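You operate a simulated robot arm through the tools that you are given. There is no shell and no other tool. Be economical: measure what you need, move in short steps, check, and stop when the job is done.

You run a simulated robot arm. Do the job below in one go: nothing can be reset, and whatever is moved stays where it is left.

TASK
Fit the red paperback into the book rack.
Fine: loosen the knurled screw, run the sliding end out, stand the book by the navy one, close the end up to it and tighten the screw. Set down upright: paperback. Where these are worked on the way, their far stop is far enough and under half their travel is too little: sliding end.

The check looks at the end state, three seconds after you hand in, the way a careful person would. Anything else that was tipped, shoved, dropped, spilled or broken makes it a failure.

THE ROBOT
A 7-joint arm with a two-finger parallel gripper, fixed in place. Base frame: the origin is at the foot of the arm, x ahead of it, y to its left, z up; the work surface is at about z = 0. Readings come in m, degrees, newtons and seconds.
With the tool pointing down near the work surface it reaches from about 0.24 to 0.62 m from the base axis. Its first joint turns from -66.0 to 66.0 degrees. Payload 2.6 kg.
Tool frame: the origin (TCP) lies between the finger pads and is the grasp point; the fingertips stand 0.03 m ahead of it; z points along the fingers, y is the line along which they close. Largest opening 0.094 m; finger width 0.028, thickness 0.01; the body of the gripper, 0.05 by 0.096 m, starts 0.055 m behind the TCP.
Orientation is that of the tool frame in the base frame, as [roll, pitch, yaw] about the fixed x, y, z axes, in that order (R = Rz(yaw) Ry(pitch) Rx(roll)). With the fingers straight down and closing along the base's y, the tool's x points along the base's -x, its y along +y and its z along -z.

THE INTERFACE
- The arm moves only by the tool drive_tool. Its argument "increments" is a list of rows, each an object of numbers (a shift or turn left out is 0, a gripper value left out holds the last): "wx", "wy", "wz": the turn, a rotation vector about the tool's x, y, z in degrees; "tx", "ty", "tz": the shift along the tool's x, y, z in mm; "gripper": the gripper command, from -1 (fully open) to 1 (shut), values between in proportion. In form: [{"wx": .., "wy": .., "wz": .., "tx": .., "ty": .., "tz": .., "gripper": ..}, ...]. A call has 1 to 20 rows; each row is the pose to reach, as a shift and turn from the pose commanded when the call began, along the tool's axes at that moment. Each row takes 0.2 s and may step no farther than 0.05 m and 8.6 degrees from the row before; otherwise, or with a gripper value out of range, the whole call is refused. A pose out of reach is approached as far as the arm can. The call stops where the force on the tool passes 40 N (or 10 N more than at its start, if that is more) or the arm is blocked; 0.2 s more then pass. The fingers move at their own pace (about 0.072 m/s each) and stop on an object; they squeeze with about 28 N. The grip force told is the motor's: it shows also when the fingers shut on nothing. Time passes only in rows, and 0.2 s behind the last, so rows that repeat a pose let the fingers close. It gives the time, the measured TCP pose, the force on the tool (base axes), the opening and the grip force at its end, in the units of the frame above (readings bear some noise), with the torque about the TCP (base axes, N m) and any sound that the robot's microphone picked up.
- Cameras (640 x 400 px; columns grow to the right, rows downward): "scene" is fixed at [0.0455, 0.4398, 0.567]; the picture's right is [-0.67, -0.75, 0.00], its down [-0.41, 0.36, -0.84] and it looks along [0.62, -0.56, -0.55] (base axes); focal length 364 px, centre (320, 200). "wrist" rides on the gripper at [0.076, 0.014, -0.102] in the tool frame; the picture's right is [-0.18, 0.98, 0.00], its down [-0.75, -0.14, -0.64] and it looks along [-0.63, -0.12, 0.77] (tool axes); focal length 243 px, centre (320, 200). There is no depth. A picture from a camera that has moved, and an enlarged one, comes with that camera's place and axes in the base frame and with its lens.
- grab_frame(camera): a new picture of that camera. It takes no simulated time.
- enlarge(camera, box): a new picture of the part [left, top, right, bottom] of that camera's present view, enlarged. It takes no simulated time.
- finish_job(): hands the job in; it is judged then, once.

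Work in short steps. Places have to be worked out from the pictures, the camera data and where the tool is seen: move nearer, look again, correct. Check each grasp and each placing, and mend what went wrong. You have 120 turns and 64 pictures in all, those below and enlarged ones among them. Open the gripper and draw the arm clear of the work before you hand the job in, unless the task says otherwise; then end with one line.

The tools are called after "Emit:" as name(argument=value, ...) on one line, values as JSON. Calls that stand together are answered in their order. drive_tool: Moves the arm, as the interface text tells. Its arguments: {"type":"object","properties":{"increments":{"type":"array","items":{"type":"object","properties":{"wx":{"type":"number"},"wy":{"type":"number"},"wz":{"type":"number"},"tx":{"type":"number"},"ty":{"type":"number"},"tz":{"type":"number"},"gripper":{"type":"number"}}}}},"required":["increments"]} The other tools are called the same way: grab_frame (camera) takes a picture; enlarge (camera, box) takes an enlarged picture of a part of a camera's view; finish_job () hands the job in.

At the start:

```text
clock: 0.0
eef_pos: [0.366, 0.0107, 0.3178]
tcp_rot: [179.9, 0.0, 180.0]
ft_force: [0.4, -0.5, 0.3]
moment: [0.03, -0.01, 0.0]
opening: 0.0942
gripper_force: 0.0
```

scene: 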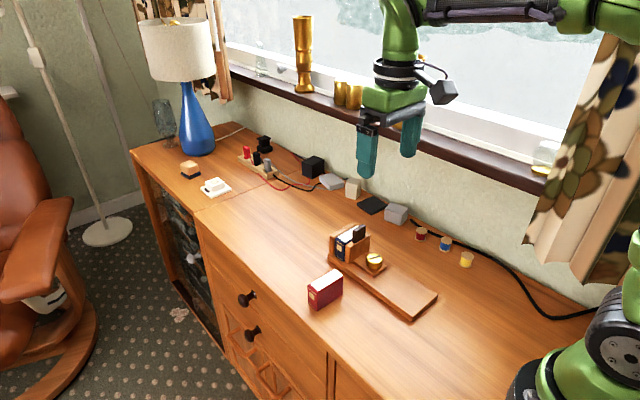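
wrist: 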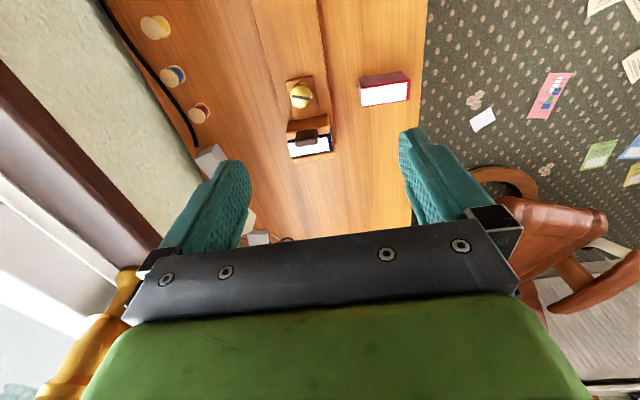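

The rack and the red book are visible in the scene view. I'll enlarge both views to measure them.

Emit:
enlarge(camera="scene", box=[290, 210, 450, 330])

Emit:
enlarge(camera="wrist", box=[230, 50, 430, 175])

```text
3.33 times, centred on (370, 270) of scene
camera zoom: at [0.0455, 0.4398, 0.567], right [-0.67, -0.75, 0.0], down [-0.41, 0.36, -0.84], along [0.62, -0.56, -0.55], focal length 1213 px, centre (153, -33)
```

zoom: 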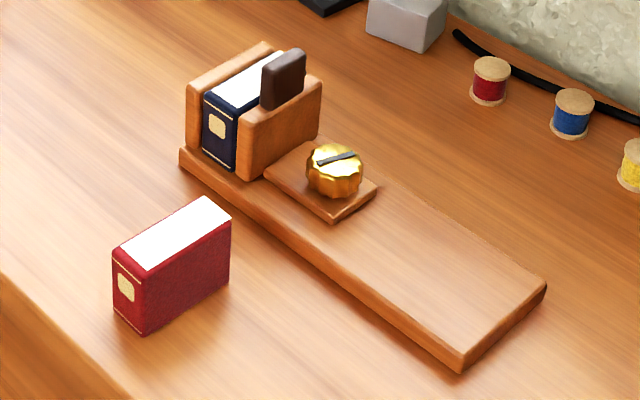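

```text
3.20 times, centred on (330, 112) of wrist
camera zoom: at [0.2904, 0.0243, 0.4192], right [0.18, 0.98, 0.0], down [0.75, -0.14, 0.64], along [0.63, -0.12, -0.77], focal length 776 px, centre (288, 480)
```

zoom: 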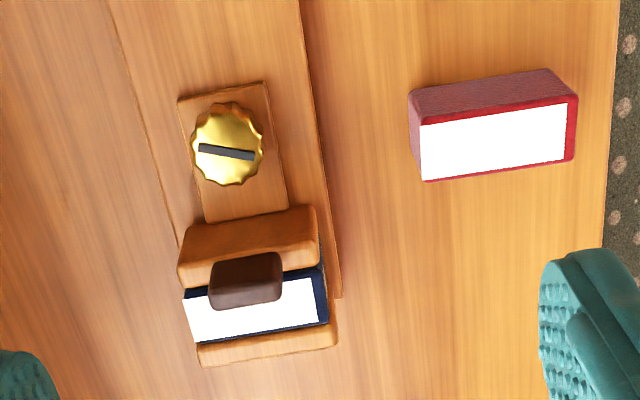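

Estimates so far: the red book is at about x 0.40–0.425, y 0.063–0.132, about 0.055 high. The rack board runs along x, with its knob near (0.39, -0.024). I'll move the wrist camera closer to refine this.

Emit:
drive_tool(increments=[{"tx": 12, "ty": -10, "tz": 40}, {"tx": 24, "ty": -20, "tz": 80}, {"tx": 36, "ty": -30, "tz": 118}, {"tx": 36, "ty": -30, "tz": 118}])

Emit:
grab_frame(camera="wrist")

```text
clock: 1.0
eef_pos: [0.3288, -0.0214, 0.2011]
tcp_rot: [180.0, -0.1, 180.0]
ft_force: [-0.4, 0.4, -0.6]
moment: [-0.03, 0.0, 0.01]
opening: 0.0941
gripper_force: 0.0
```

```text
59 pictures are left
camera wrist: at [0.2528, -0.0055, 0.3029], right [0.18, 0.98, 0.0], down [0.75, -0.14, 0.64], along [0.63, -0.12, -0.77], focal length 243 px, centre (320, 200)
```

wrist: 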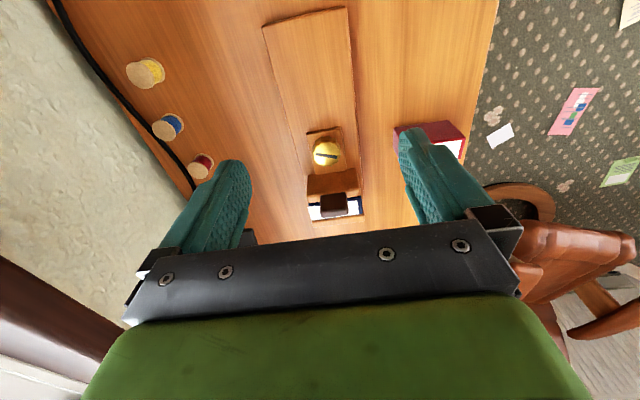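

Emit:
enlarge(camera="wrist", box=[250, 100, 410, 225])

Emit:
enlarge(camera="scene", box=[325, 215, 405, 275])

```text
3.20 times, centred on (330, 162) of wrist
camera zoom: at [0.2528, -0.0055, 0.3029], right [0.18, 0.98, 0.0], down [0.75, -0.14, 0.64], along [0.63, -0.12, -0.77], focal length 776 px, centre (288, 320)
```

zoom: 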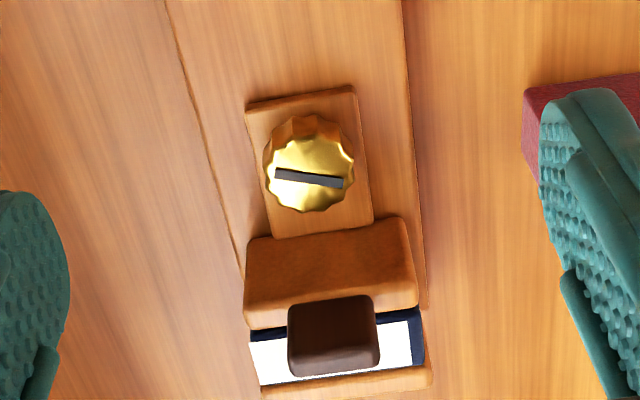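

```text
6.67 times, centred on (365, 245) of scene
camera zoom: at [0.0455, 0.4398, 0.567], right [-0.67, -0.75, 0.0], down [-0.41, 0.36, -0.84], along [0.62, -0.56, -0.55], focal length 2426 px, centre (20, -100)
```

zoom: 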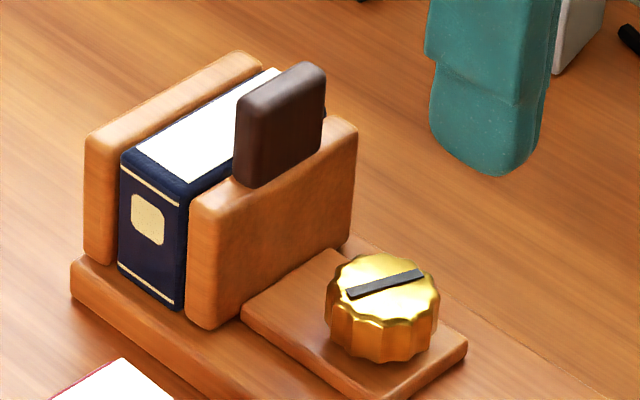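

The knob top is at about (0.393, -0.024, 0.05). The sliding end's dark tab is near (0.437, -0.025) with its top at about z 0.107. I'll move above the knob and look again.

Emit:
drive_tool(increments=[{"tx": -33, "ty": -1.5, "tz": 35}, {"tx": -64, "ty": -3, "tz": 71}, {"tx": -64, "ty": -3, "tz": 71}])

Emit:
grab_frame(camera="wrist")

Emit:
enlarge(camera="scene", box=[310, 195, 430, 285])

```text
clock: 1.8
eef_pos: [0.3932, -0.0248, 0.1287]
tcp_rot: [-180.0, 0.0, -180.0]
ft_force: [-0.1, -0.4, 0.3]
moment: [0.0, 0.0, -0.01]
opening: 0.094
gripper_force: 0.2
```

```text
56 pictures are left
camera wrist: at [0.3183, -0.0094, 0.2293], right [0.18, 0.98, 0.0], down [0.75, -0.14, 0.64], along [0.63, -0.12, -0.77], focal length 243 px, centre (320, 200)
```

wrist: 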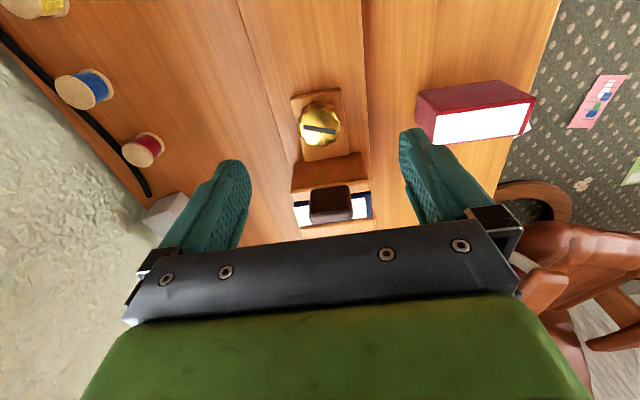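

```text
4.44 times, centred on (370, 240) of scene
camera zoom: at [0.0455, 0.4398, 0.567], right [-0.67, -0.75, 0.0], down [-0.41, 0.36, -0.84], along [0.62, -0.56, -0.55], focal length 1617 px, centre (98, 22)
```

zoom: 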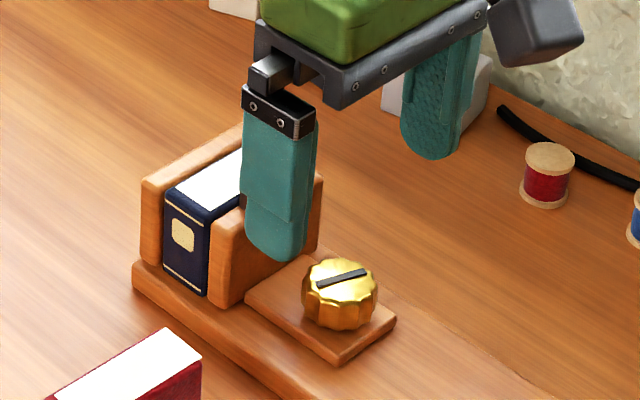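

The knob is centred at about (0.393, -0.0245) with its top near z 0.05. I'll descend so the fingertips straddle it, then close.

Emit:
drive_tool(increments=[{"tz": 30}, {"tz": 50}, {"tz": 62}, {"tz": 62, "gripper": 1}, {"tz": 62, "gripper": 1}, {"tz": 62, "gripper": 1}, {"tz": 62, "gripper": 1}])

Emit:
enlarge(camera="scene", box=[310, 195, 430, 285])

```text
clock: 3.4
eef_pos: [0.3932, -0.0222, 0.0662]
tcp_rot: [-179.9, 0.1, -180.0]
ft_force: [-0.3, -7.1, -0.9]
moment: [0.0, 0.05, -0.01]
opening: 0.0344
gripper_force: 27.7
```

```text
4.44 times, centred on (370, 240) of scene
camera zoom: at [0.0455, 0.4398, 0.567], right [-0.67, -0.75, 0.0], down [-0.41, 0.36, -0.84], along [0.62, -0.56, -0.55], focal length 1617 px, centre (98, 22)
```

zoom: 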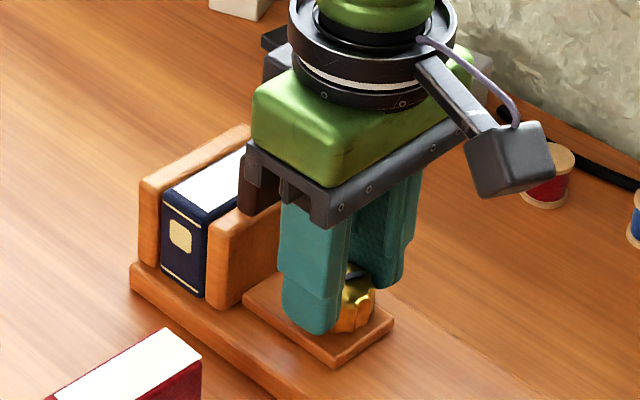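

The knob is held with a 34 mm opening. I'll turn it counter-clockwise seen from above (negative wz about the downward tool z), with a small y correction to take off the side load.

Emit:
drive_tool(increments=[{"ty": 2.5, "wz": 0}, {"ty": 2.5, "wz": -8}, {"ty": 2.5, "wz": -16}, {"ty": 2.5, "wz": -24}, {"ty": 2.5, "wz": -32}, {"ty": 2.5, "wz": -40}])

Emit:
enlarge(camera="scene", box=[310, 195, 430, 285])

```text
clock: 4.8
eef_pos: [0.3947, -0.0202, 0.0658]
tcp_rot: [179.9, -0.1, -139.9]
ft_force: [-0.8, 0.1, -0.3]
moment: [0.22, -0.45, -0.03]
opening: 0.0341
gripper_force: 28.7
```

```text
4.44 times, centred on (370, 240) of scene
camera zoom: at [0.0455, 0.4398, 0.567], right [-0.67, -0.75, 0.0], down [-0.41, 0.36, -0.84], along [0.62, -0.56, -0.55], focal length 1617 px, centre (98, 22)
```

zoom: 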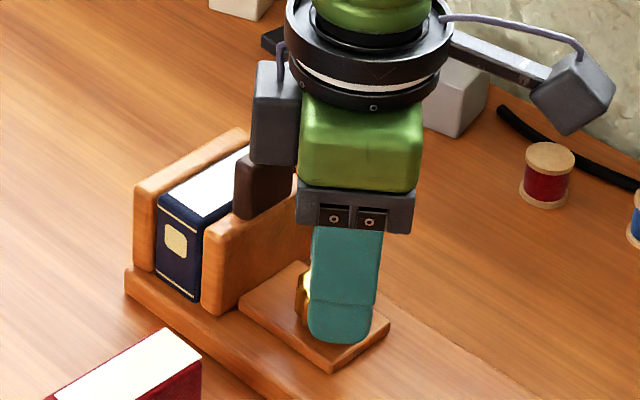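

The knob turned but the rack followed me about 4 mm in +y, so it isn't fixed down. I'll keep turning and ease it back by that amount while I hold the knob.

Emit:
drive_tool(increments=[{"tx": 1.1, "ty": -0.8, "wz": -8}, {"tx": 2.2, "ty": -1.6, "wz": -16}, {"tx": 3.3, "ty": -2.4, "wz": -24}, {"tx": 3.3, "ty": -2.4, "wz": -32}, {"tx": 3.3, "ty": -2.4, "wz": -40}, {"tx": 3.3, "ty": -2.4, "wz": -45}])

Emit:
enlarge(camera="scene", box=[310, 195, 430, 285])

```text
clock: 6.2
eef_pos: [0.3927, -0.0256, 0.0666]
tcp_rot: [-180.0, 0.0, -94.9]
ft_force: [1.3, -2.0, 0.9]
moment: [-0.19, -0.27, -0.04]
opening: 0.0343
gripper_force: 28.1
```

```text
4.44 times, centred on (370, 240) of scene
camera zoom: at [0.0455, 0.4398, 0.567], right [-0.67, -0.75, 0.0], down [-0.41, 0.36, -0.84], along [0.62, -0.56, -0.55], focal length 1617 px, centre (98, 22)
```

zoom: 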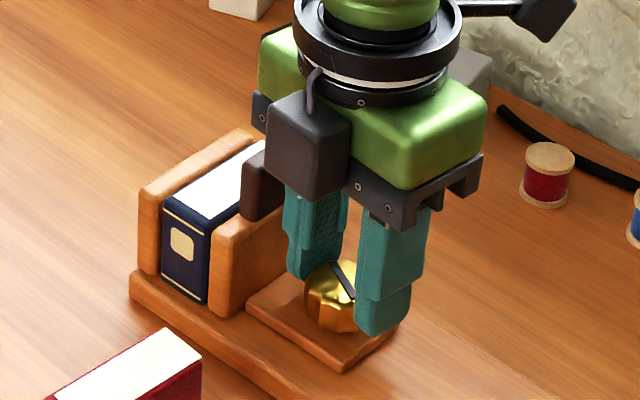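

The knob has turned 85° and the rack is nearly back in place. The sliding end seems to have begun to give, so I'll turn a little more and then pull gently toward the base to test it.

Emit:
drive_tool(increments=[{"wz": -8}, {"wz": -16}, {"wz": -24}, {"wz": -30}, {"wz": -30}])

Emit:
enlarge(camera="scene", box=[310, 195, 430, 285])

```text
clock: 7.4
eef_pos: [0.3924, -0.0241, 0.067]
tcp_rot: [180.0, 0.0, -64.9]
ft_force: [0.4, -1.0, -0.3]
moment: [-0.15, -0.28, -0.02]
opening: 0.0345
gripper_force: 28.1
```

```text
4.44 times, centred on (370, 240) of scene
camera zoom: at [0.0455, 0.4398, 0.567], right [-0.67, -0.75, 0.0], down [-0.41, 0.36, -0.84], along [0.62, -0.56, -0.55], focal length 1617 px, centre (98, 22)
```

zoom: 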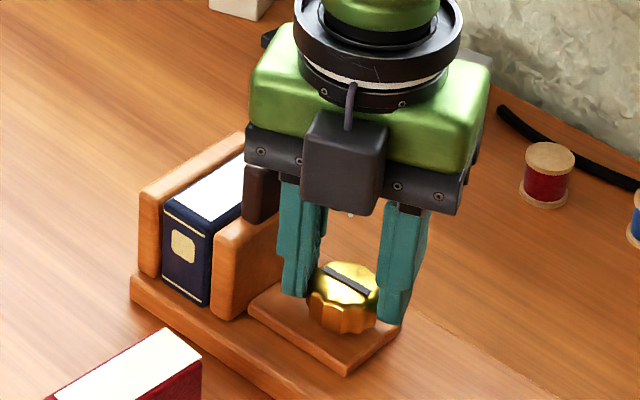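

The knob has now turned 115° and risen slightly, as a thread would. I'll test by pulling 15 mm toward the base while holding the knob.

Emit:
drive_tool(increments=[{"tx": -2.1, "ty": 4.5}, {"tx": -4.2, "ty": 9}, {"tx": -6.4, "ty": 13.6}, {"tx": -6.4, "ty": 13.6}])

Emit:
enlarge(camera="scene", box=[310, 195, 430, 285])

```text
clock: 8.4
eef_pos: [0.3762, -0.025, 0.0668]
tcp_rot: [180.0, 0.0, -65.0]
ft_force: [0.8, 1.5, -0.6]
moment: [-0.23, 0.05, -0.01]
opening: 0.0341
gripper_force: 28.1
```

```text
4.44 times, centred on (370, 240) of scene
camera zoom: at [0.0455, 0.4398, 0.567], right [-0.67, -0.75, 0.0], down [-0.41, 0.36, -0.84], along [0.62, -0.56, -0.55], focal length 1617 px, centre (98, 22)
```

zoom: 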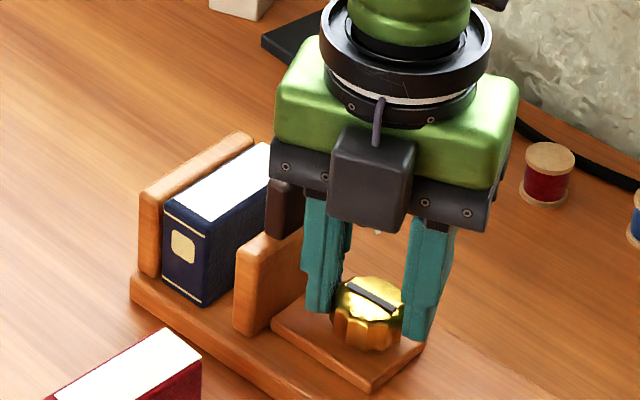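

The sliding end moves freely and the rack stays put. I'll run it out further.

Emit:
drive_tool(increments=[{"tx": -4.2, "ty": 9.1}, {"tx": -8.5, "ty": 18.1}, {"tx": -12.7, "ty": 27.2}, {"tx": -17, "ty": 36.2}, {"tx": -19.1, "ty": 40.8}, {"tx": -19.1, "ty": 40.8}])

Emit:
enlarge(camera="scene", box=[310, 210, 450, 315])

```text
clock: 9.8
eef_pos: [0.3326, -0.0267, 0.0681]
tcp_rot: [-180.0, -0.1, -64.9]
ft_force: [1.8, -0.7, -0.3]
moment: [-0.5, -0.1, -0.03]
opening: 0.0343
gripper_force: 27.7
```

```text
3.81 times, centred on (380, 262) of scene
camera zoom: at [0.0455, 0.4398, 0.567], right [-0.67, -0.75, 0.0], down [-0.41, 0.36, -0.84], along [0.62, -0.56, -0.55], focal length 1386 px, centre (91, -38)
```

zoom: 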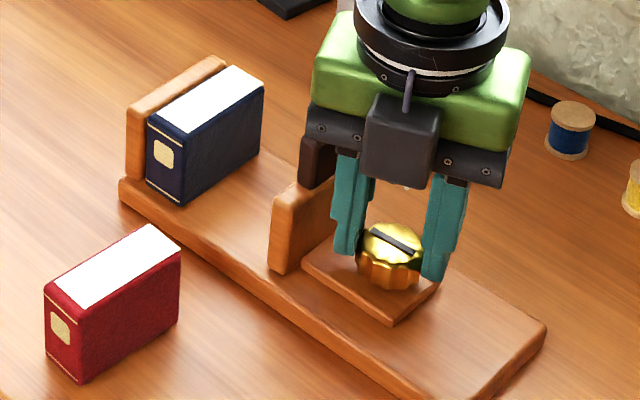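

The gap is now about 60 mm and the rack is still in place. I'll continue 25 mm toward the far stop.

Emit:
drive_tool(increments=[{"tx": -4.2, "ty": 9.1}, {"tx": -8.5, "ty": 18.1}, {"tx": -10.6, "ty": 22.6}, {"tx": -10.6, "ty": 22.6}])

Emit:
enlarge(camera="scene", box=[310, 210, 450, 315])

```text
clock: 10.8
eef_pos: [0.3084, -0.0237, 0.0659]
tcp_rot: [180.0, -0.1, -65.0]
ft_force: [-0.2, 0.7, 0.1]
moment: [-0.41, -0.35, 0.04]
opening: 0.034
gripper_force: 28.1
```

```text
3.81 times, centred on (380, 262) of scene
camera zoom: at [0.0455, 0.4398, 0.567], right [-0.67, -0.75, 0.0], down [-0.41, 0.36, -0.84], along [0.62, -0.56, -0.55], focal length 1386 px, centre (91, -38)
```

zoom: 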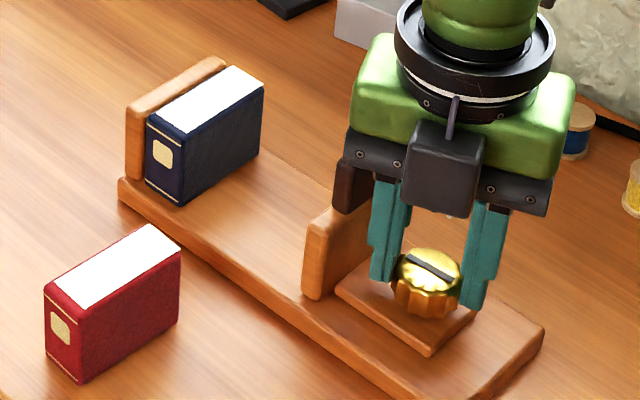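

The end has run out 85 mm, well past half its travel, and the gap is ample. I'll open only slightly so the finger clears the wall, then lift off.

Emit:
drive_tool(increments=[{"gripper": 0.08}, {"gripper": 0.08}, {"tz": -30, "gripper": 0.08}, {"tz": -70, "gripper": 0.08}, {"tz": -110}, {"tz": -110}])

Emit:
grab_frame(camera="scene")

```text
clock: 12.2
eef_pos: [0.3061, -0.0235, 0.1759]
tcp_rot: [-180.0, 0.1, -65.0]
ft_force: [0.5, 0.2, 0.4]
moment: [0.03, -0.02, 0.01]
opening: 0.043
gripper_force: 0.1
```

```text
47 pictures are left
```

scene: 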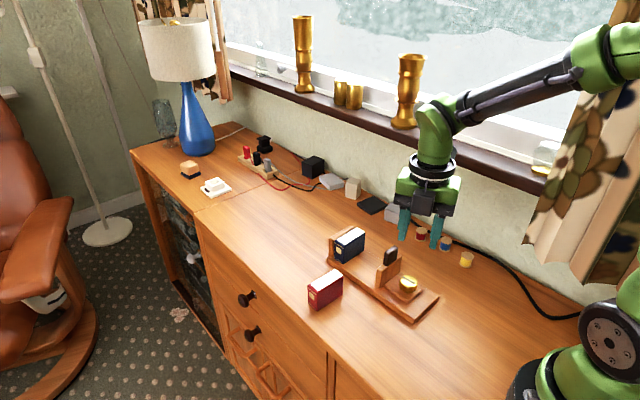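

All is standing. I'll rotate the tool back to fingers closing along y and raise it a little for a view of the red book and the slot.

Emit:
drive_tool(increments=[{"wz": 8, "tz": -10}, {"wz": 16, "tz": -20}, {"wz": 24, "tz": -20}, {"wz": 32, "tz": -20}, {"wz": 40, "tz": -20}, {"wz": 48, "tz": -20}, {"wz": 56, "tz": -20}, {"wz": 64, "tz": -20}, {"wz": 72, "tz": -20}, {"wz": 80, "tz": -20}, {"wz": 88, "tz": -20}, {"wz": 96, "tz": -20}, {"wz": 104, "tz": -20}, {"wz": 110, "tz": -20}, {"wz": 115, "tz": -20, "gripper": -1}, {"wz": 115, "tz": -20, "gripper": -1}])

```text
clock: 15.6
eef_pos: [0.3073, -0.0245, 0.1978]
tcp_rot: [-179.9, 0.1, 179.9]
ft_force: [0.3, 0.1, -0.5]
moment: [0.0, 0.01, 0.03]
opening: 0.0938
gripper_force: 0.2
```

Orientation is restored. Next I move over toward the red book and look.

Emit:
drive_tool(increments=[{"tx": -35, "ty": 30}, {"tx": -65, "ty": 60}, {"tx": -85, "ty": 90}, {"tx": -95, "ty": 120, "tz": 10}, {"tx": -95, "ty": 120, "tz": 10}])

Emit:
grab_frame(camera="wrist")

Emit:
enlarge(camera="scene", box=[290, 210, 450, 330])

```text
clock: 16.8
eef_pos: [0.4052, 0.0954, 0.1892]
tcp_rot: [180.0, 0.0, -179.9]
ft_force: [-0.8, -0.1, 0.3]
moment: [0.01, 0.01, 0.0]
opening: 0.0939
gripper_force: 0.2
```

```text
46 pictures are left
camera wrist: at [0.3287, 0.1105, 0.2896], right [0.18, 0.98, 0.0], down [0.75, -0.14, 0.64], along [0.63, -0.12, -0.77], focal length 243 px, centre (320, 200)
```

wrist: 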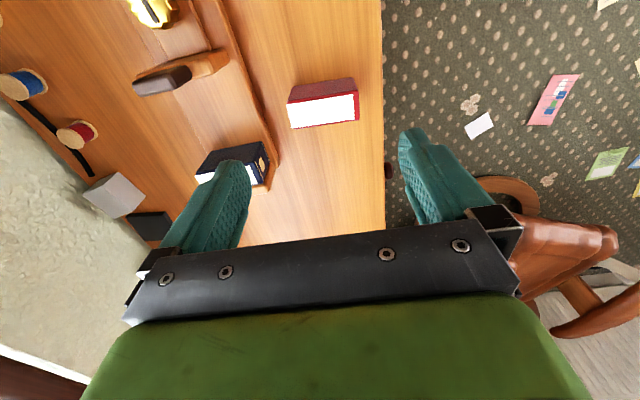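

```text
3.33 times, centred on (370, 270) of scene
camera zoom: at [0.0455, 0.4398, 0.567], right [-0.67, -0.75, 0.0], down [-0.41, 0.36, -0.84], along [0.62, -0.56, -0.55], focal length 1213 px, centre (153, -33)
```

zoom: 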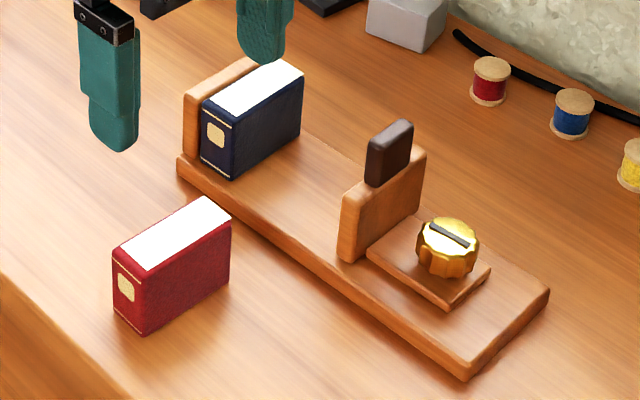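

The rack has shifted only a few mm. I'll enlarge the wrist view to locate the red book and the navy book precisely.

Emit:
enlarge(camera="wrist", box=[270, 60, 390, 140])

Emit:
enlarge(camera="wrist", box=[120, 0, 320, 200])

```text
5.00 times, centred on (330, 100) of wrist
camera zoom: at [0.3287, 0.1105, 0.2896], right [0.18, 0.98, 0.0], down [0.75, -0.14, 0.64], along [0.63, -0.12, -0.77], focal length 1213 px, centre (270, 700)
```

zoom: 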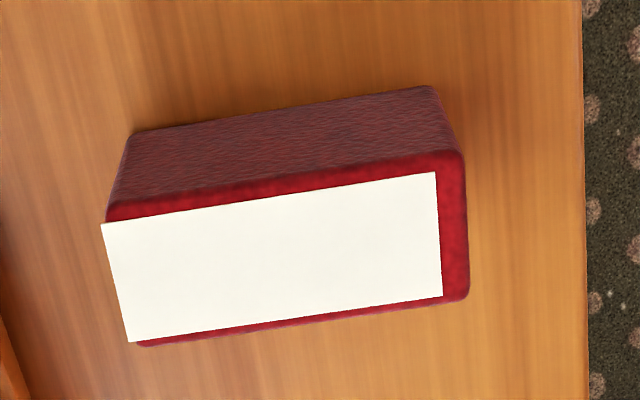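

```text
2.00 times, centred on (220, 100) of wrist
camera zoom: at [0.3287, 0.1105, 0.2896], right [0.18, 0.98, 0.0], down [0.75, -0.14, 0.64], along [0.63, -0.12, -0.77], focal length 485 px, centre (520, 400)
```

zoom: 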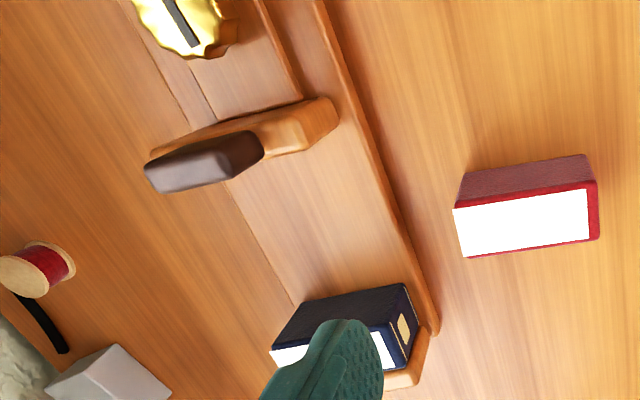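

The red book is centred at about (0.412, 0.098), 67 × 26 × 55 mm. The navy book's near face is at x ≈ 0.450, centred at y ≈ -0.0185. I'll descend over the red book with the fingers straddling its spine and fore-edge.

Emit:
drive_tool(increments=[{"tx": -6.8, "ty": 2.6, "tz": 40, "wz": 1.3}, {"tx": -6.8, "ty": 2.6, "tz": 80, "wz": 1.3}, {"tx": -6.8, "ty": 2.6, "tz": 115, "wz": 1.3}, {"tx": -6.8, "ty": 2.6, "tz": 115, "wz": 1.3}])

Emit:
enlarge(camera="scene", box=[270, 210, 390, 330])

Emit:
grab_frame(camera="wrist")

```text
clock: 17.8
eef_pos: [0.4101, 0.097, 0.0708]
tcp_rot: [-179.9, 0.0, 178.6]
ft_force: [0.0, -0.4, -0.2]
moment: [0.0, 0.03, -0.01]
opening: 0.0939
gripper_force: 0.1
```

```text
3.33 times, centred on (330, 270) of scene
camera zoom: at [0.0455, 0.4398, 0.567], right [-0.67, -0.75, 0.0], down [-0.41, 0.36, -0.84], along [0.62, -0.56, -0.55], focal length 1213 px, centre (287, -33)
```

zoom: 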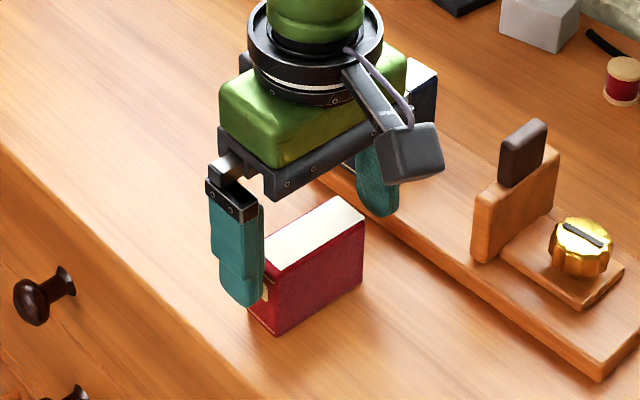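

```text
41 pictures are left
camera wrist: at [0.3351, 0.1133, 0.1719], right [0.21, 0.98, 0.0], down [0.75, -0.16, 0.64], along [0.63, -0.13, -0.77], focal length 243 px, centre (320, 200)
```

wrist: 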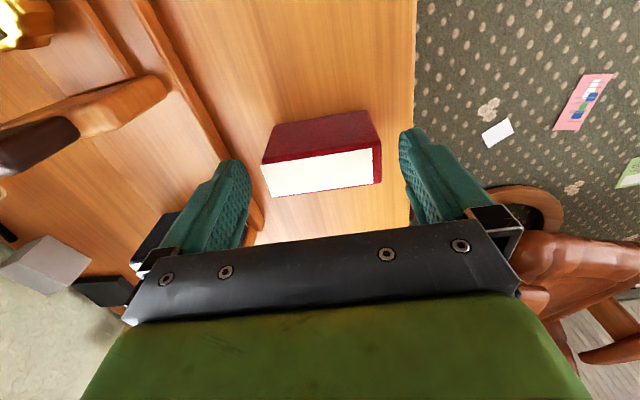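

The fingers straddle the book symmetrically. I'll lower the rest of the way and close.

Emit:
drive_tool(increments=[{"tx": -1, "ty": 1, "tz": 15}, {"tx": -1, "ty": 1, "tz": 30}, {"tx": -1, "ty": 1, "tz": 30, "gripper": 1}, {"tx": -1, "ty": 1, "tz": 30, "gripper": 1}, {"tx": -1, "ty": 1, "tz": 30, "gripper": 1}])

Emit:
drive_tool(increments=[{"tz": -20}, {"tz": -40}, {"tz": -40}])

Emit:
grab_frame(camera="wrist")

Emit:
enlarge(camera="scene", box=[270, 190, 390, 310])

```text
clock: 19.0
eef_pos: [0.4096, 0.0988, 0.0412]
tcp_rot: [180.0, 0.0, 178.7]
ft_force: [0.0, -0.4, 0.1]
moment: [0.02, 0.02, 0.02]
opening: 0.0734
gripper_force: 28.5
```

```text
clock: 19.8
eef_pos: [0.4102, 0.0982, 0.0834]
tcp_rot: [-179.9, 0.0, 178.6]
ft_force: [0.1, -0.7, -0.3]
moment: [-0.02, -0.04, -0.04]
opening: 0.0694
gripper_force: 28.2
```

```text
40 pictures are left
camera wrist: at [0.3346, 0.1151, 0.1843], right [0.21, 0.98, 0.0], down [0.75, -0.16, 0.64], along [0.63, -0.13, -0.77], focal length 243 px, centre (320, 200)
```

wrist: 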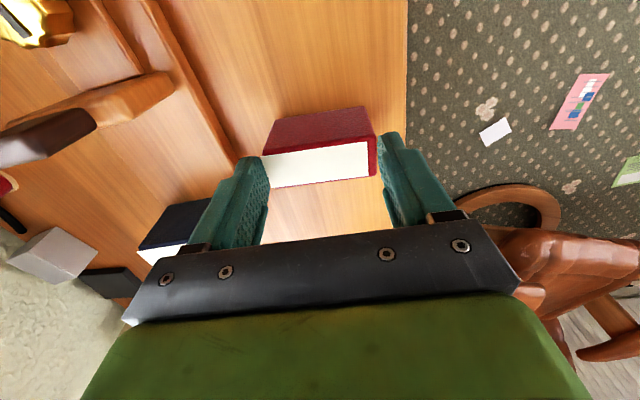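

```text
3.33 times, centred on (330, 250) of scene
camera zoom: at [0.0455, 0.4398, 0.567], right [-0.67, -0.75, 0.0], down [-0.41, 0.36, -0.84], along [0.62, -0.56, -0.55], focal length 1213 px, centre (287, 33)
```

zoom: 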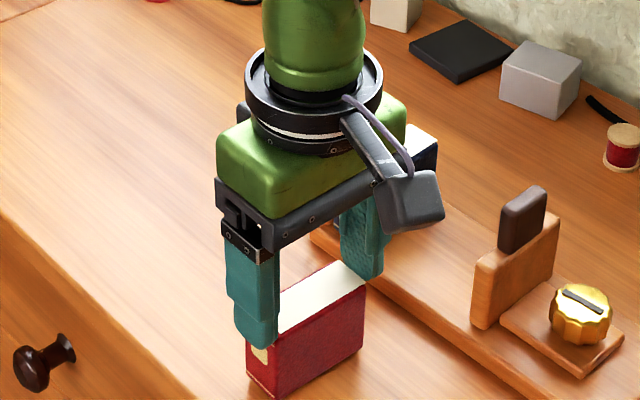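

The fingers were still closing when I lifted, so the book stayed down, still upright. I'll open, descend again and wait longer for the grip.

Emit:
drive_tool(increments=[{"gripper": -1}, {"gripper": -1}, {"gripper": -1}, {"tz": 22}, {"tz": 43}, {"tz": 43, "gripper": 1}, {"tz": 43, "gripper": 1}, {"tz": 43, "gripper": 1}, {"tz": 43, "gripper": 1}, {"tz": 43, "gripper": 1}, {"tz": 43, "gripper": 1}])

Emit:
enlarge(camera="scene", box=[270, 210, 390, 330])

```text
clock: 22.2
eef_pos: [0.4095, 0.0982, 0.0389]
tcp_rot: [-179.9, -0.1, 178.6]
ft_force: [0.6, -0.8, 0.0]
moment: [-0.04, 0.03, 0.01]
opening: 0.0738
gripper_force: 27.8
```

```text
3.33 times, centred on (330, 270) of scene
camera zoom: at [0.0455, 0.4398, 0.567], right [-0.67, -0.75, 0.0], down [-0.41, 0.36, -0.84], along [0.62, -0.56, -0.55], focal length 1213 px, centre (287, -33)
```

zoom: 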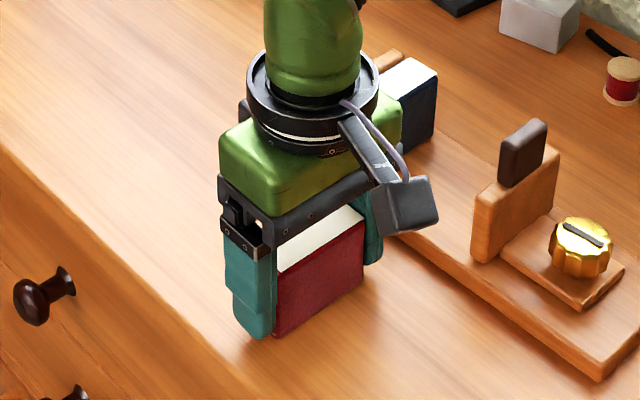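

The grip is stable at 73.8 mm. I'll do a short slow test lift and check the opening.

Emit:
drive_tool(increments=[{"tz": -4}, {"tz": -8}, {"tz": -12}, {"tz": -12}])

Emit:
enlarge(camera="scene", box=[270, 210, 390, 330])

Emit:
enlarge(camera="wrist", box=[200, 60, 440, 240])

```text
clock: 23.2
eef_pos: [0.41, 0.0988, 0.0511]
tcp_rot: [179.9, 0.1, 178.7]
ft_force: [-0.9, 0.2, -1.2]
moment: [-0.02, -0.01, 0.03]
opening: 0.0738
gripper_force: 27.2
```

```text
3.33 times, centred on (330, 270) of scene
camera zoom: at [0.0455, 0.4398, 0.567], right [-0.67, -0.75, 0.0], down [-0.41, 0.36, -0.84], along [0.62, -0.56, -0.55], focal length 1213 px, centre (287, -33)
```

zoom: 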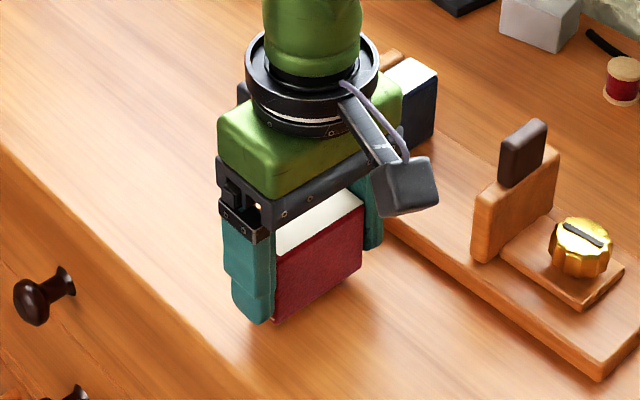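

```text
2.22 times, centred on (320, 150) of wrist
camera zoom: at [0.335, 0.1154, 0.1521], right [0.21, 0.98, 0.0], down [0.75, -0.16, 0.64], along [0.63, -0.13, -0.77], focal length 539 px, centre (320, 311)
```

zoom: 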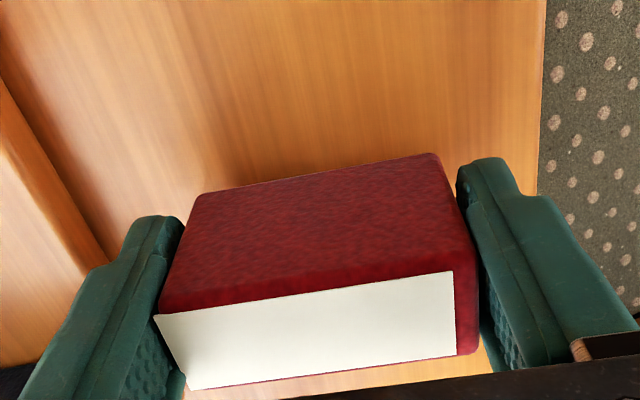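

The book is lifted and upright, with its bottom at TCP − 39 mm. I'll raise it slowly and carry it over the gap.

Emit:
drive_tool(increments=[{"tz": -12}, {"tz": -25}, {"tz": -40}, {"tz": -55}, {"tz": -70}, {"tz": -85}, {"tz": -90}, {"tx": -3, "ty": -15, "tz": -90, "wz": -1.3}, {"tx": -6, "ty": -35, "tz": -90, "wz": -1.3}, {"tx": -9, "ty": -55, "tz": -90, "wz": -1.3}, {"tx": -12, "ty": -75, "tz": -90, "wz": -1.3}, {"tx": -15, "ty": -95, "tz": -90, "wz": -1.3}, {"tx": -17, "ty": -110, "tz": -90, "wz": -1.3}, {"tx": -17.7, "ty": -117, "tz": -90, "wz": -1.3}, {"tx": -17.7, "ty": -117, "tz": -90, "wz": -1.3}])

Emit:
grab_frame(camera="wrist")

Emit:
enlarge(camera="scene", box=[300, 170, 440, 310])

```text
clock: 26.4
eef_pos: [0.4242, -0.0198, 0.142]
tcp_rot: [-180.0, 0.0, -180.0]
ft_force: [0.2, -0.3, -0.5]
moment: [0.0, 0.0, -0.01]
opening: 0.0739
gripper_force: 27.8
```

```text
35 pictures are left
camera wrist: at [0.3498, -0.0046, 0.2424], right [0.18, 0.98, 0.0], down [0.75, -0.14, 0.64], along [0.63, -0.12, -0.77], focal length 243 px, centre (320, 200)
```

wrist: 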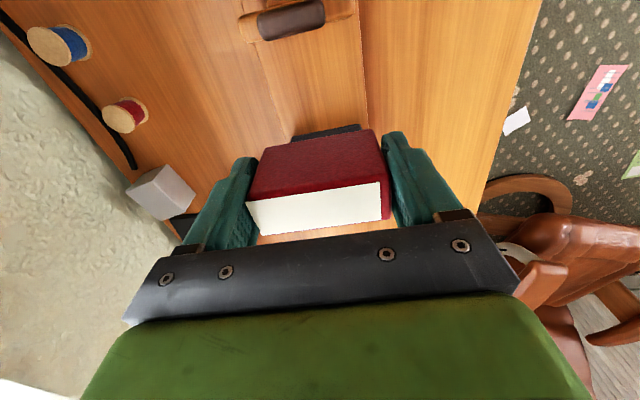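

```text
2.86 times, centred on (370, 240) of scene
camera zoom: at [0.0455, 0.4398, 0.567], right [-0.67, -0.75, 0.0], down [-0.41, 0.36, -0.84], along [0.62, -0.56, -0.55], focal length 1040 px, centre (177, 86)
```

zoom: 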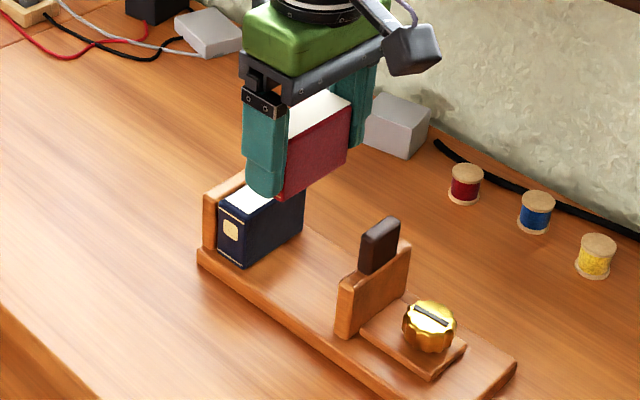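

The book is held over the rack. I'll enlarge the wrist view to locate the navy face that shows below the red book.

Emit:
enlarge(camera="wrist", box=[230, 90, 400, 190])

```text
3.76 times, centred on (315, 140) of wrist
camera zoom: at [0.3498, -0.0046, 0.2424], right [0.18, 0.98, 0.0], down [0.75, -0.14, 0.64], along [0.63, -0.12, -0.77], focal length 913 px, centre (339, 426)
```

zoom: 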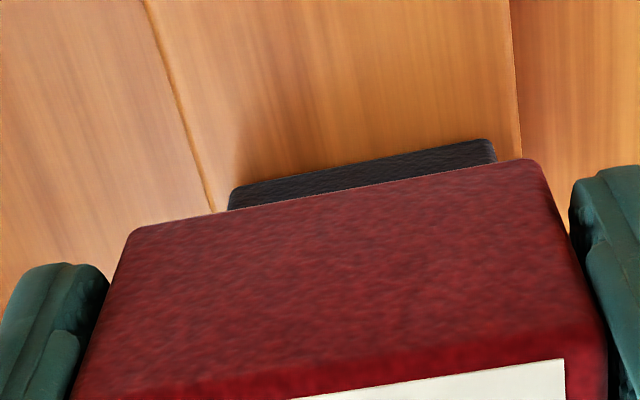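

The red book's far face is at x ≈ 0.442, the navy face at ≈ 0.450, and both are nearly parallel to y. I'll shift +4.5 mm in x and descend to just above the board.

Emit:
drive_tool(increments=[{"tx": -4.5, "ty": 1}, {"tx": -4.5, "ty": 1, "tz": 15}, {"tx": -4.5, "ty": 1, "tz": 30}, {"tx": -4.5, "ty": 1, "tz": 45}, {"tx": -4.5, "ty": 1, "tz": 60}, {"tx": -4.5, "ty": 1, "tz": 75}, {"tx": -4.5, "ty": 1, "tz": 75}])

Emit:
enlarge(camera="scene", box=[310, 205, 410, 285])

```text
clock: 28.0
eef_pos: [0.4311, -0.0184, 0.0666]
tcp_rot: [179.9, 0.1, 180.0]
ft_force: [-2.3, 2.4, 23.9]
moment: [0.2, -0.45, 0.08]
opening: 0.0741
gripper_force: 27.7
```

```text
5.00 times, centred on (360, 245) of scene
camera zoom: at [0.0454, 0.4398, 0.567], right [-0.67, -0.75, 0.0], down [-0.41, 0.36, -0.84], along [0.62, -0.56, -0.55], focal length 1819 px, centre (120, -25)
```

zoom: 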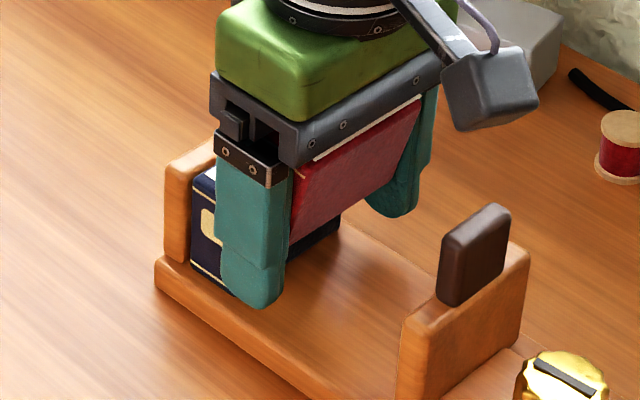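

The force is 24 N and the book looks tilted in the grip, so its bottom has caught on the navy book. I'll raise it and inspect.

Emit:
drive_tool(increments=[{"tz": -10}, {"tz": -20}, {"tz": -35}, {"tz": -50}, {"tz": -50}])

Emit:
enlarge(camera="scene", box=[300, 180, 420, 290])

Emit:
enlarge(camera="wrist", box=[230, 80, 400, 230])

```text
clock: 29.2
eef_pos: [0.4293, -0.0187, 0.1167]
tcp_rot: [179.9, 0.1, -179.9]
ft_force: [0.5, 0.6, -0.8]
moment: [0.0, -0.02, -0.01]
opening: 0.0737
gripper_force: 28.5
```

```text
3.64 times, centred on (360, 235) of scene
camera zoom: at [0.0455, 0.4398, 0.567], right [-0.67, -0.75, 0.0], down [-0.41, 0.36, -0.84], along [0.62, -0.56, -0.55], focal length 1323 px, centre (174, 73)
```

zoom: 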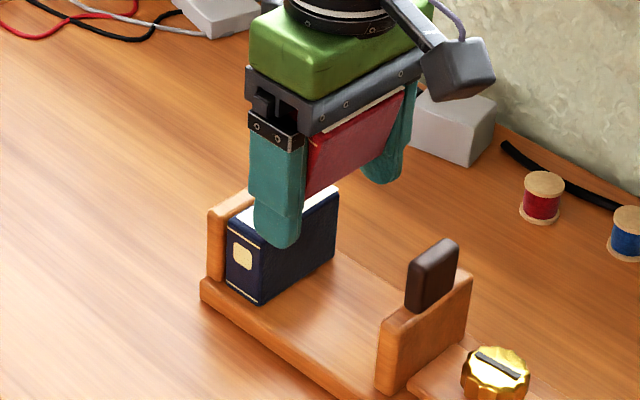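

```text
2.67 times, centred on (315, 155) of wrist
camera zoom: at [0.3538, -0.0036, 0.2179], right [0.18, 0.98, 0.0], down [0.75, -0.14, 0.64], along [0.63, -0.12, -0.77], focal length 647 px, centre (333, 320)
```

zoom: 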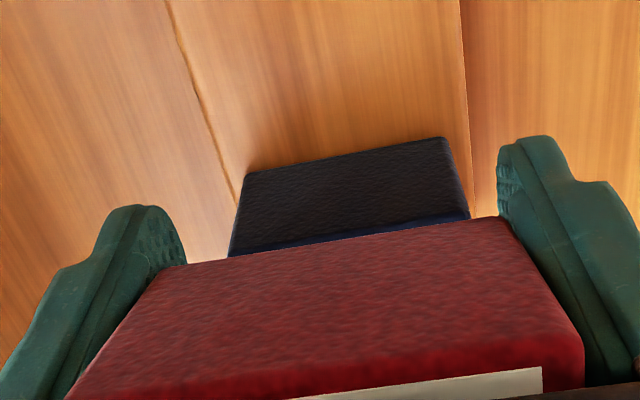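

The red book slid up about 25 mm and pitched roughly 10° in the grip; the navy book and rack look undisturbed. I'll take the red book back to its clear spot on the table, straighten it with a tool pitch, set it down and regrasp.

Emit:
drive_tool(increments=[{"tz": -15}, {"tz": -25}, {"tx": 4, "ty": 20, "tz": -25}, {"tx": 8, "ty": 40, "tz": -25}, {"tx": 12, "ty": 60, "tz": -25}, {"tx": 16, "ty": 80, "tz": -25}, {"tx": 19, "ty": 100, "tz": -25}, {"tx": 19, "ty": 114, "tz": -25}, {"tx": 19, "ty": 114, "tz": -20}, {"tx": 19, "ty": 114, "tz": 0, "wy": 5}, {"tx": 19, "ty": 114, "tz": 20, "wy": 10}, {"tx": 19, "ty": 114, "tz": 40, "wy": 10}, {"tx": 19, "ty": 114, "tz": 40, "wy": 10}])

Emit:
enlarge(camera="scene", box=[260, 200, 400, 320])

Emit:
grab_frame(camera="wrist")

```text
clock: 32.0
eef_pos: [0.4112, 0.096, 0.076]
tcp_rot: [-179.9, -10.0, -179.9]
ft_force: [-0.7, -1.0, -1.2]
moment: [0.0, 0.0, -0.02]
opening: 0.074
gripper_force: 28.1
```

```text
3.33 times, centred on (330, 260) of scene
camera zoom: at [0.0455, 0.4398, 0.567], right [-0.67, -0.75, 0.0], down [-0.41, 0.36, -0.84], along [0.62, -0.56, -0.55], focal length 1213 px, centre (287, 0)
```

zoom: 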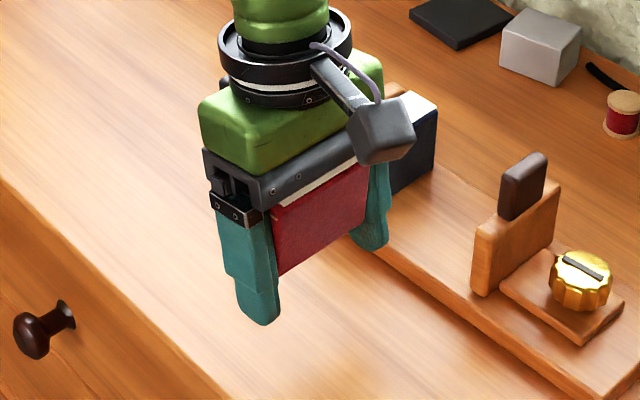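

```text
28 pictures are left
camera wrist: at [0.355, 0.1114, 0.1893], right [0.18, 0.98, -0.03], down [0.85, -0.14, 0.5], along [0.49, -0.12, -0.86], focal length 243 px, centre (320, 200)
```

wrist: 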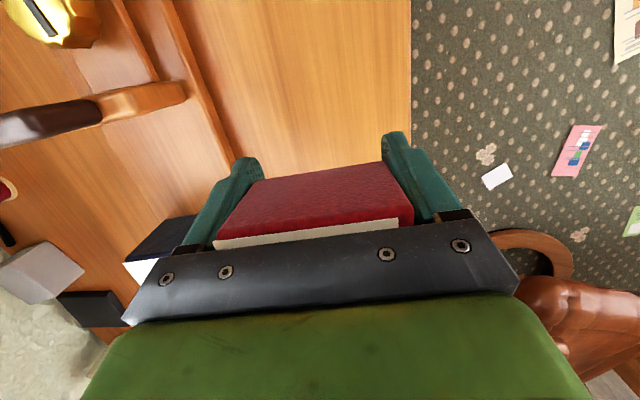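

The book now looks nearly vertical. I'll lower until the fingertips are just above the table, then check the tilt closely before releasing.

Emit:
drive_tool(increments=[{"tx": 2.5, "tz": 14}, {"tx": 5, "tz": 28}, {"tx": 7, "tz": 39}, {"tx": 7, "tz": 39}])

Emit:
enlarge(camera="wrist", box=[200, 120, 440, 270])

Emit:
enlarge(camera="scene", box=[290, 230, 370, 310])

```text
clock: 33.0
eef_pos: [0.3987, 0.0957, 0.0388]
tcp_rot: [-180.0, -10.0, 180.0]
ft_force: [0.9, 0.5, -1.8]
moment: [0.02, -0.04, 0.02]
opening: 0.0737
gripper_force: 28.2
```

```text
2.67 times, centred on (320, 195) of wrist
camera zoom: at [0.3415, 0.111, 0.151], right [0.18, 0.98, -0.03], down [0.85, -0.14, 0.5], along [0.49, -0.12, -0.86], focal length 647 px, centre (320, 213)
```

zoom: 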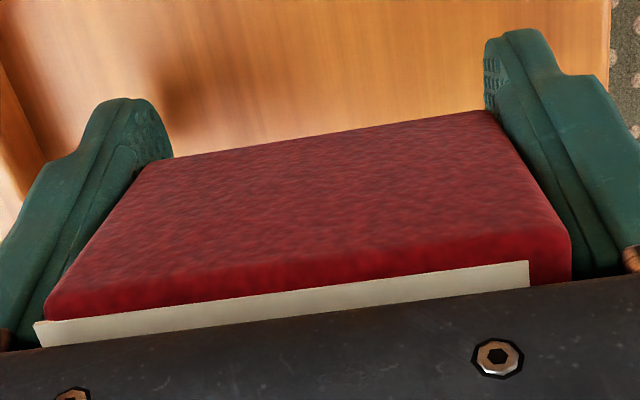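

```text
5.00 times, centred on (330, 270) of scene
camera zoom: at [0.0455, 0.4398, 0.567], right [-0.67, -0.75, 0.0], down [-0.41, 0.36, -0.84], along [0.62, -0.56, -0.55], focal length 1819 px, centre (270, -150)
```

zoom: 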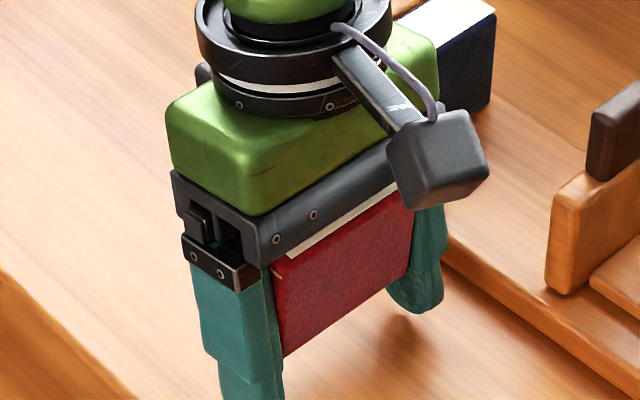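

The remaining tilt is about 4°, with the bottom at z ≈ 0.024. I'll add 4° of pitch, lower 5 mm, then open just enough for the book to slide down between the fingers.

Emit:
drive_tool(increments=[{"wy": 4, "tz": 0}, {"wy": 4, "tz": 3}, {"wy": 4, "tz": 5}, {"wy": 4, "tz": 5}, {"wy": 4, "tz": 5, "gripper": -0.64}, {"wy": 4, "tz": 5, "gripper": -0.64}, {"wy": 4, "tz": 5, "gripper": -0.64}])

Emit:
enlarge(camera="wrist", box=[200, 120, 440, 270])

Emit:
enlarge(camera="scene", box=[290, 230, 370, 310])

```text
clock: 34.6
eef_pos: [0.395, 0.0967, 0.0328]
tcp_rot: [-180.0, -14.0, 179.9]
ft_force: [-0.2, 0.6, -0.5]
moment: [0.01, 0.0, 0.01]
opening: 0.0774
gripper_force: 0.0
```

```text
2.67 times, centred on (320, 195) of wrist
camera zoom: at [0.3482, 0.1115, 0.15], right [0.18, 0.98, -0.04], down [0.89, -0.14, 0.44], along [0.43, -0.12, -0.9], focal length 647 px, centre (320, 213)
```

zoom: 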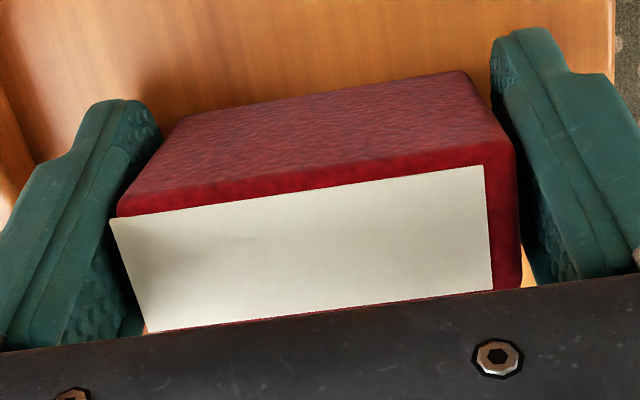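

```text
5.00 times, centred on (330, 270) of scene
camera zoom: at [0.0455, 0.4398, 0.567], right [-0.67, -0.75, 0.0], down [-0.41, 0.36, -0.84], along [0.62, -0.56, -0.55], focal length 1819 px, centre (270, -150)
```

zoom: 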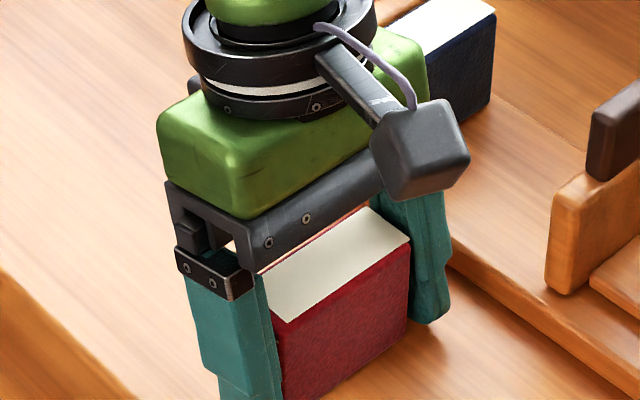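

The book dropped neatly and stands upright at x ≈ 0.403, y ≈ 0.0965. I'll open fully, lift clear and level the tool.

Emit:
drive_tool(increments=[{"gripper": -1}, {"gripper": -1}, {"tx": 5, "tz": -19, "gripper": -1}, {"tx": 9.7, "tz": -38.8}, {"tx": 9.7, "tz": -38.8, "wy": -7}, {"tx": 9.7, "tz": -38.8, "wy": -14}, {"tx": 9.7, "tz": -38.8, "wy": -14}])

Emit:
enlarge(camera="wrist", box=[200, 70, 440, 220])

```text
clock: 36.2
eef_pos: [0.3962, 0.0966, 0.0725]
tcp_rot: [180.0, 0.1, -179.9]
ft_force: [-0.2, 0.4, -0.4]
moment: [0.02, 0.02, 0.03]
opening: 0.094
gripper_force: 0.0
```

```text
2.67 times, centred on (320, 145) of wrist
camera zoom: at [0.3203, 0.1111, 0.175], right [0.18, 0.98, 0.0], down [0.75, -0.14, 0.64], along [0.63, -0.12, -0.77], focal length 647 px, centre (320, 347)
```

zoom: 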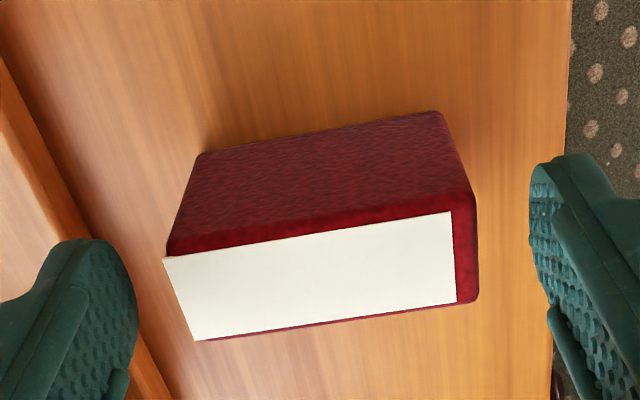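

The book is at x 0.387–0.413, y 0.065–0.131. I'll align to x = 0.400, descend and grip, waiting for the fingers.

Emit:
drive_tool(increments=[{"tx": -4, "ty": 0.8, "tz": 17}, {"tx": -4, "ty": 0.8, "tz": 34}, {"tx": -4, "ty": 0.8, "tz": 34, "gripper": 1}, {"tx": -4, "ty": 0.8, "tz": 34, "gripper": 1}, {"tx": -4, "ty": 0.8, "tz": 34, "gripper": 1}, {"tx": -4, "ty": 0.8, "tz": 34, "gripper": 1}, {"tx": -4, "ty": 0.8, "tz": 34, "gripper": 1}, {"tx": -4, "ty": 0.8, "tz": 30, "gripper": 1}, {"tx": -4, "ty": 0.8, "tz": 26, "gripper": 1}, {"tx": -4, "ty": 0.8, "tz": 18, "gripper": 1}, {"tx": -4, "ty": 0.8, "tz": 8, "gripper": 1}, {"tx": -4, "ty": 0.8, "tz": 8, "gripper": 1}])

Emit:
enlarge(camera="wrist", box=[200, 100, 440, 250])

```text
clock: 38.8
eef_pos: [0.4002, 0.0975, 0.0669]
tcp_rot: [-180.0, 0.0, -180.0]
ft_force: [-0.2, 0.3, -1.2]
moment: [0.04, -0.03, 0.02]
opening: 0.074
gripper_force: 27.8
```

```text
2.67 times, centred on (320, 175) of wrist
camera zoom: at [0.3251, 0.1123, 0.1675], right [0.18, 0.98, 0.0], down [0.75, -0.14, 0.64], along [0.63, -0.12, -0.77], focal length 647 px, centre (320, 267)
```

zoom: 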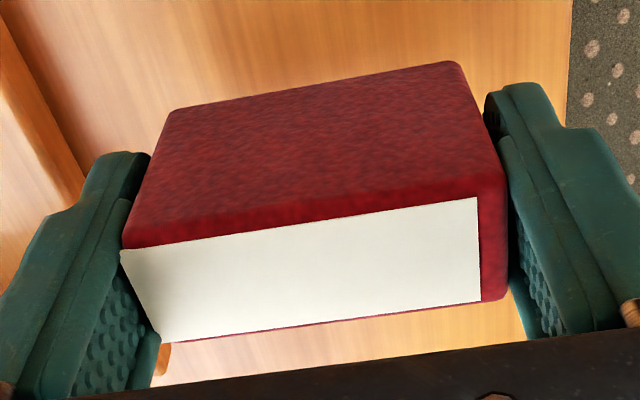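

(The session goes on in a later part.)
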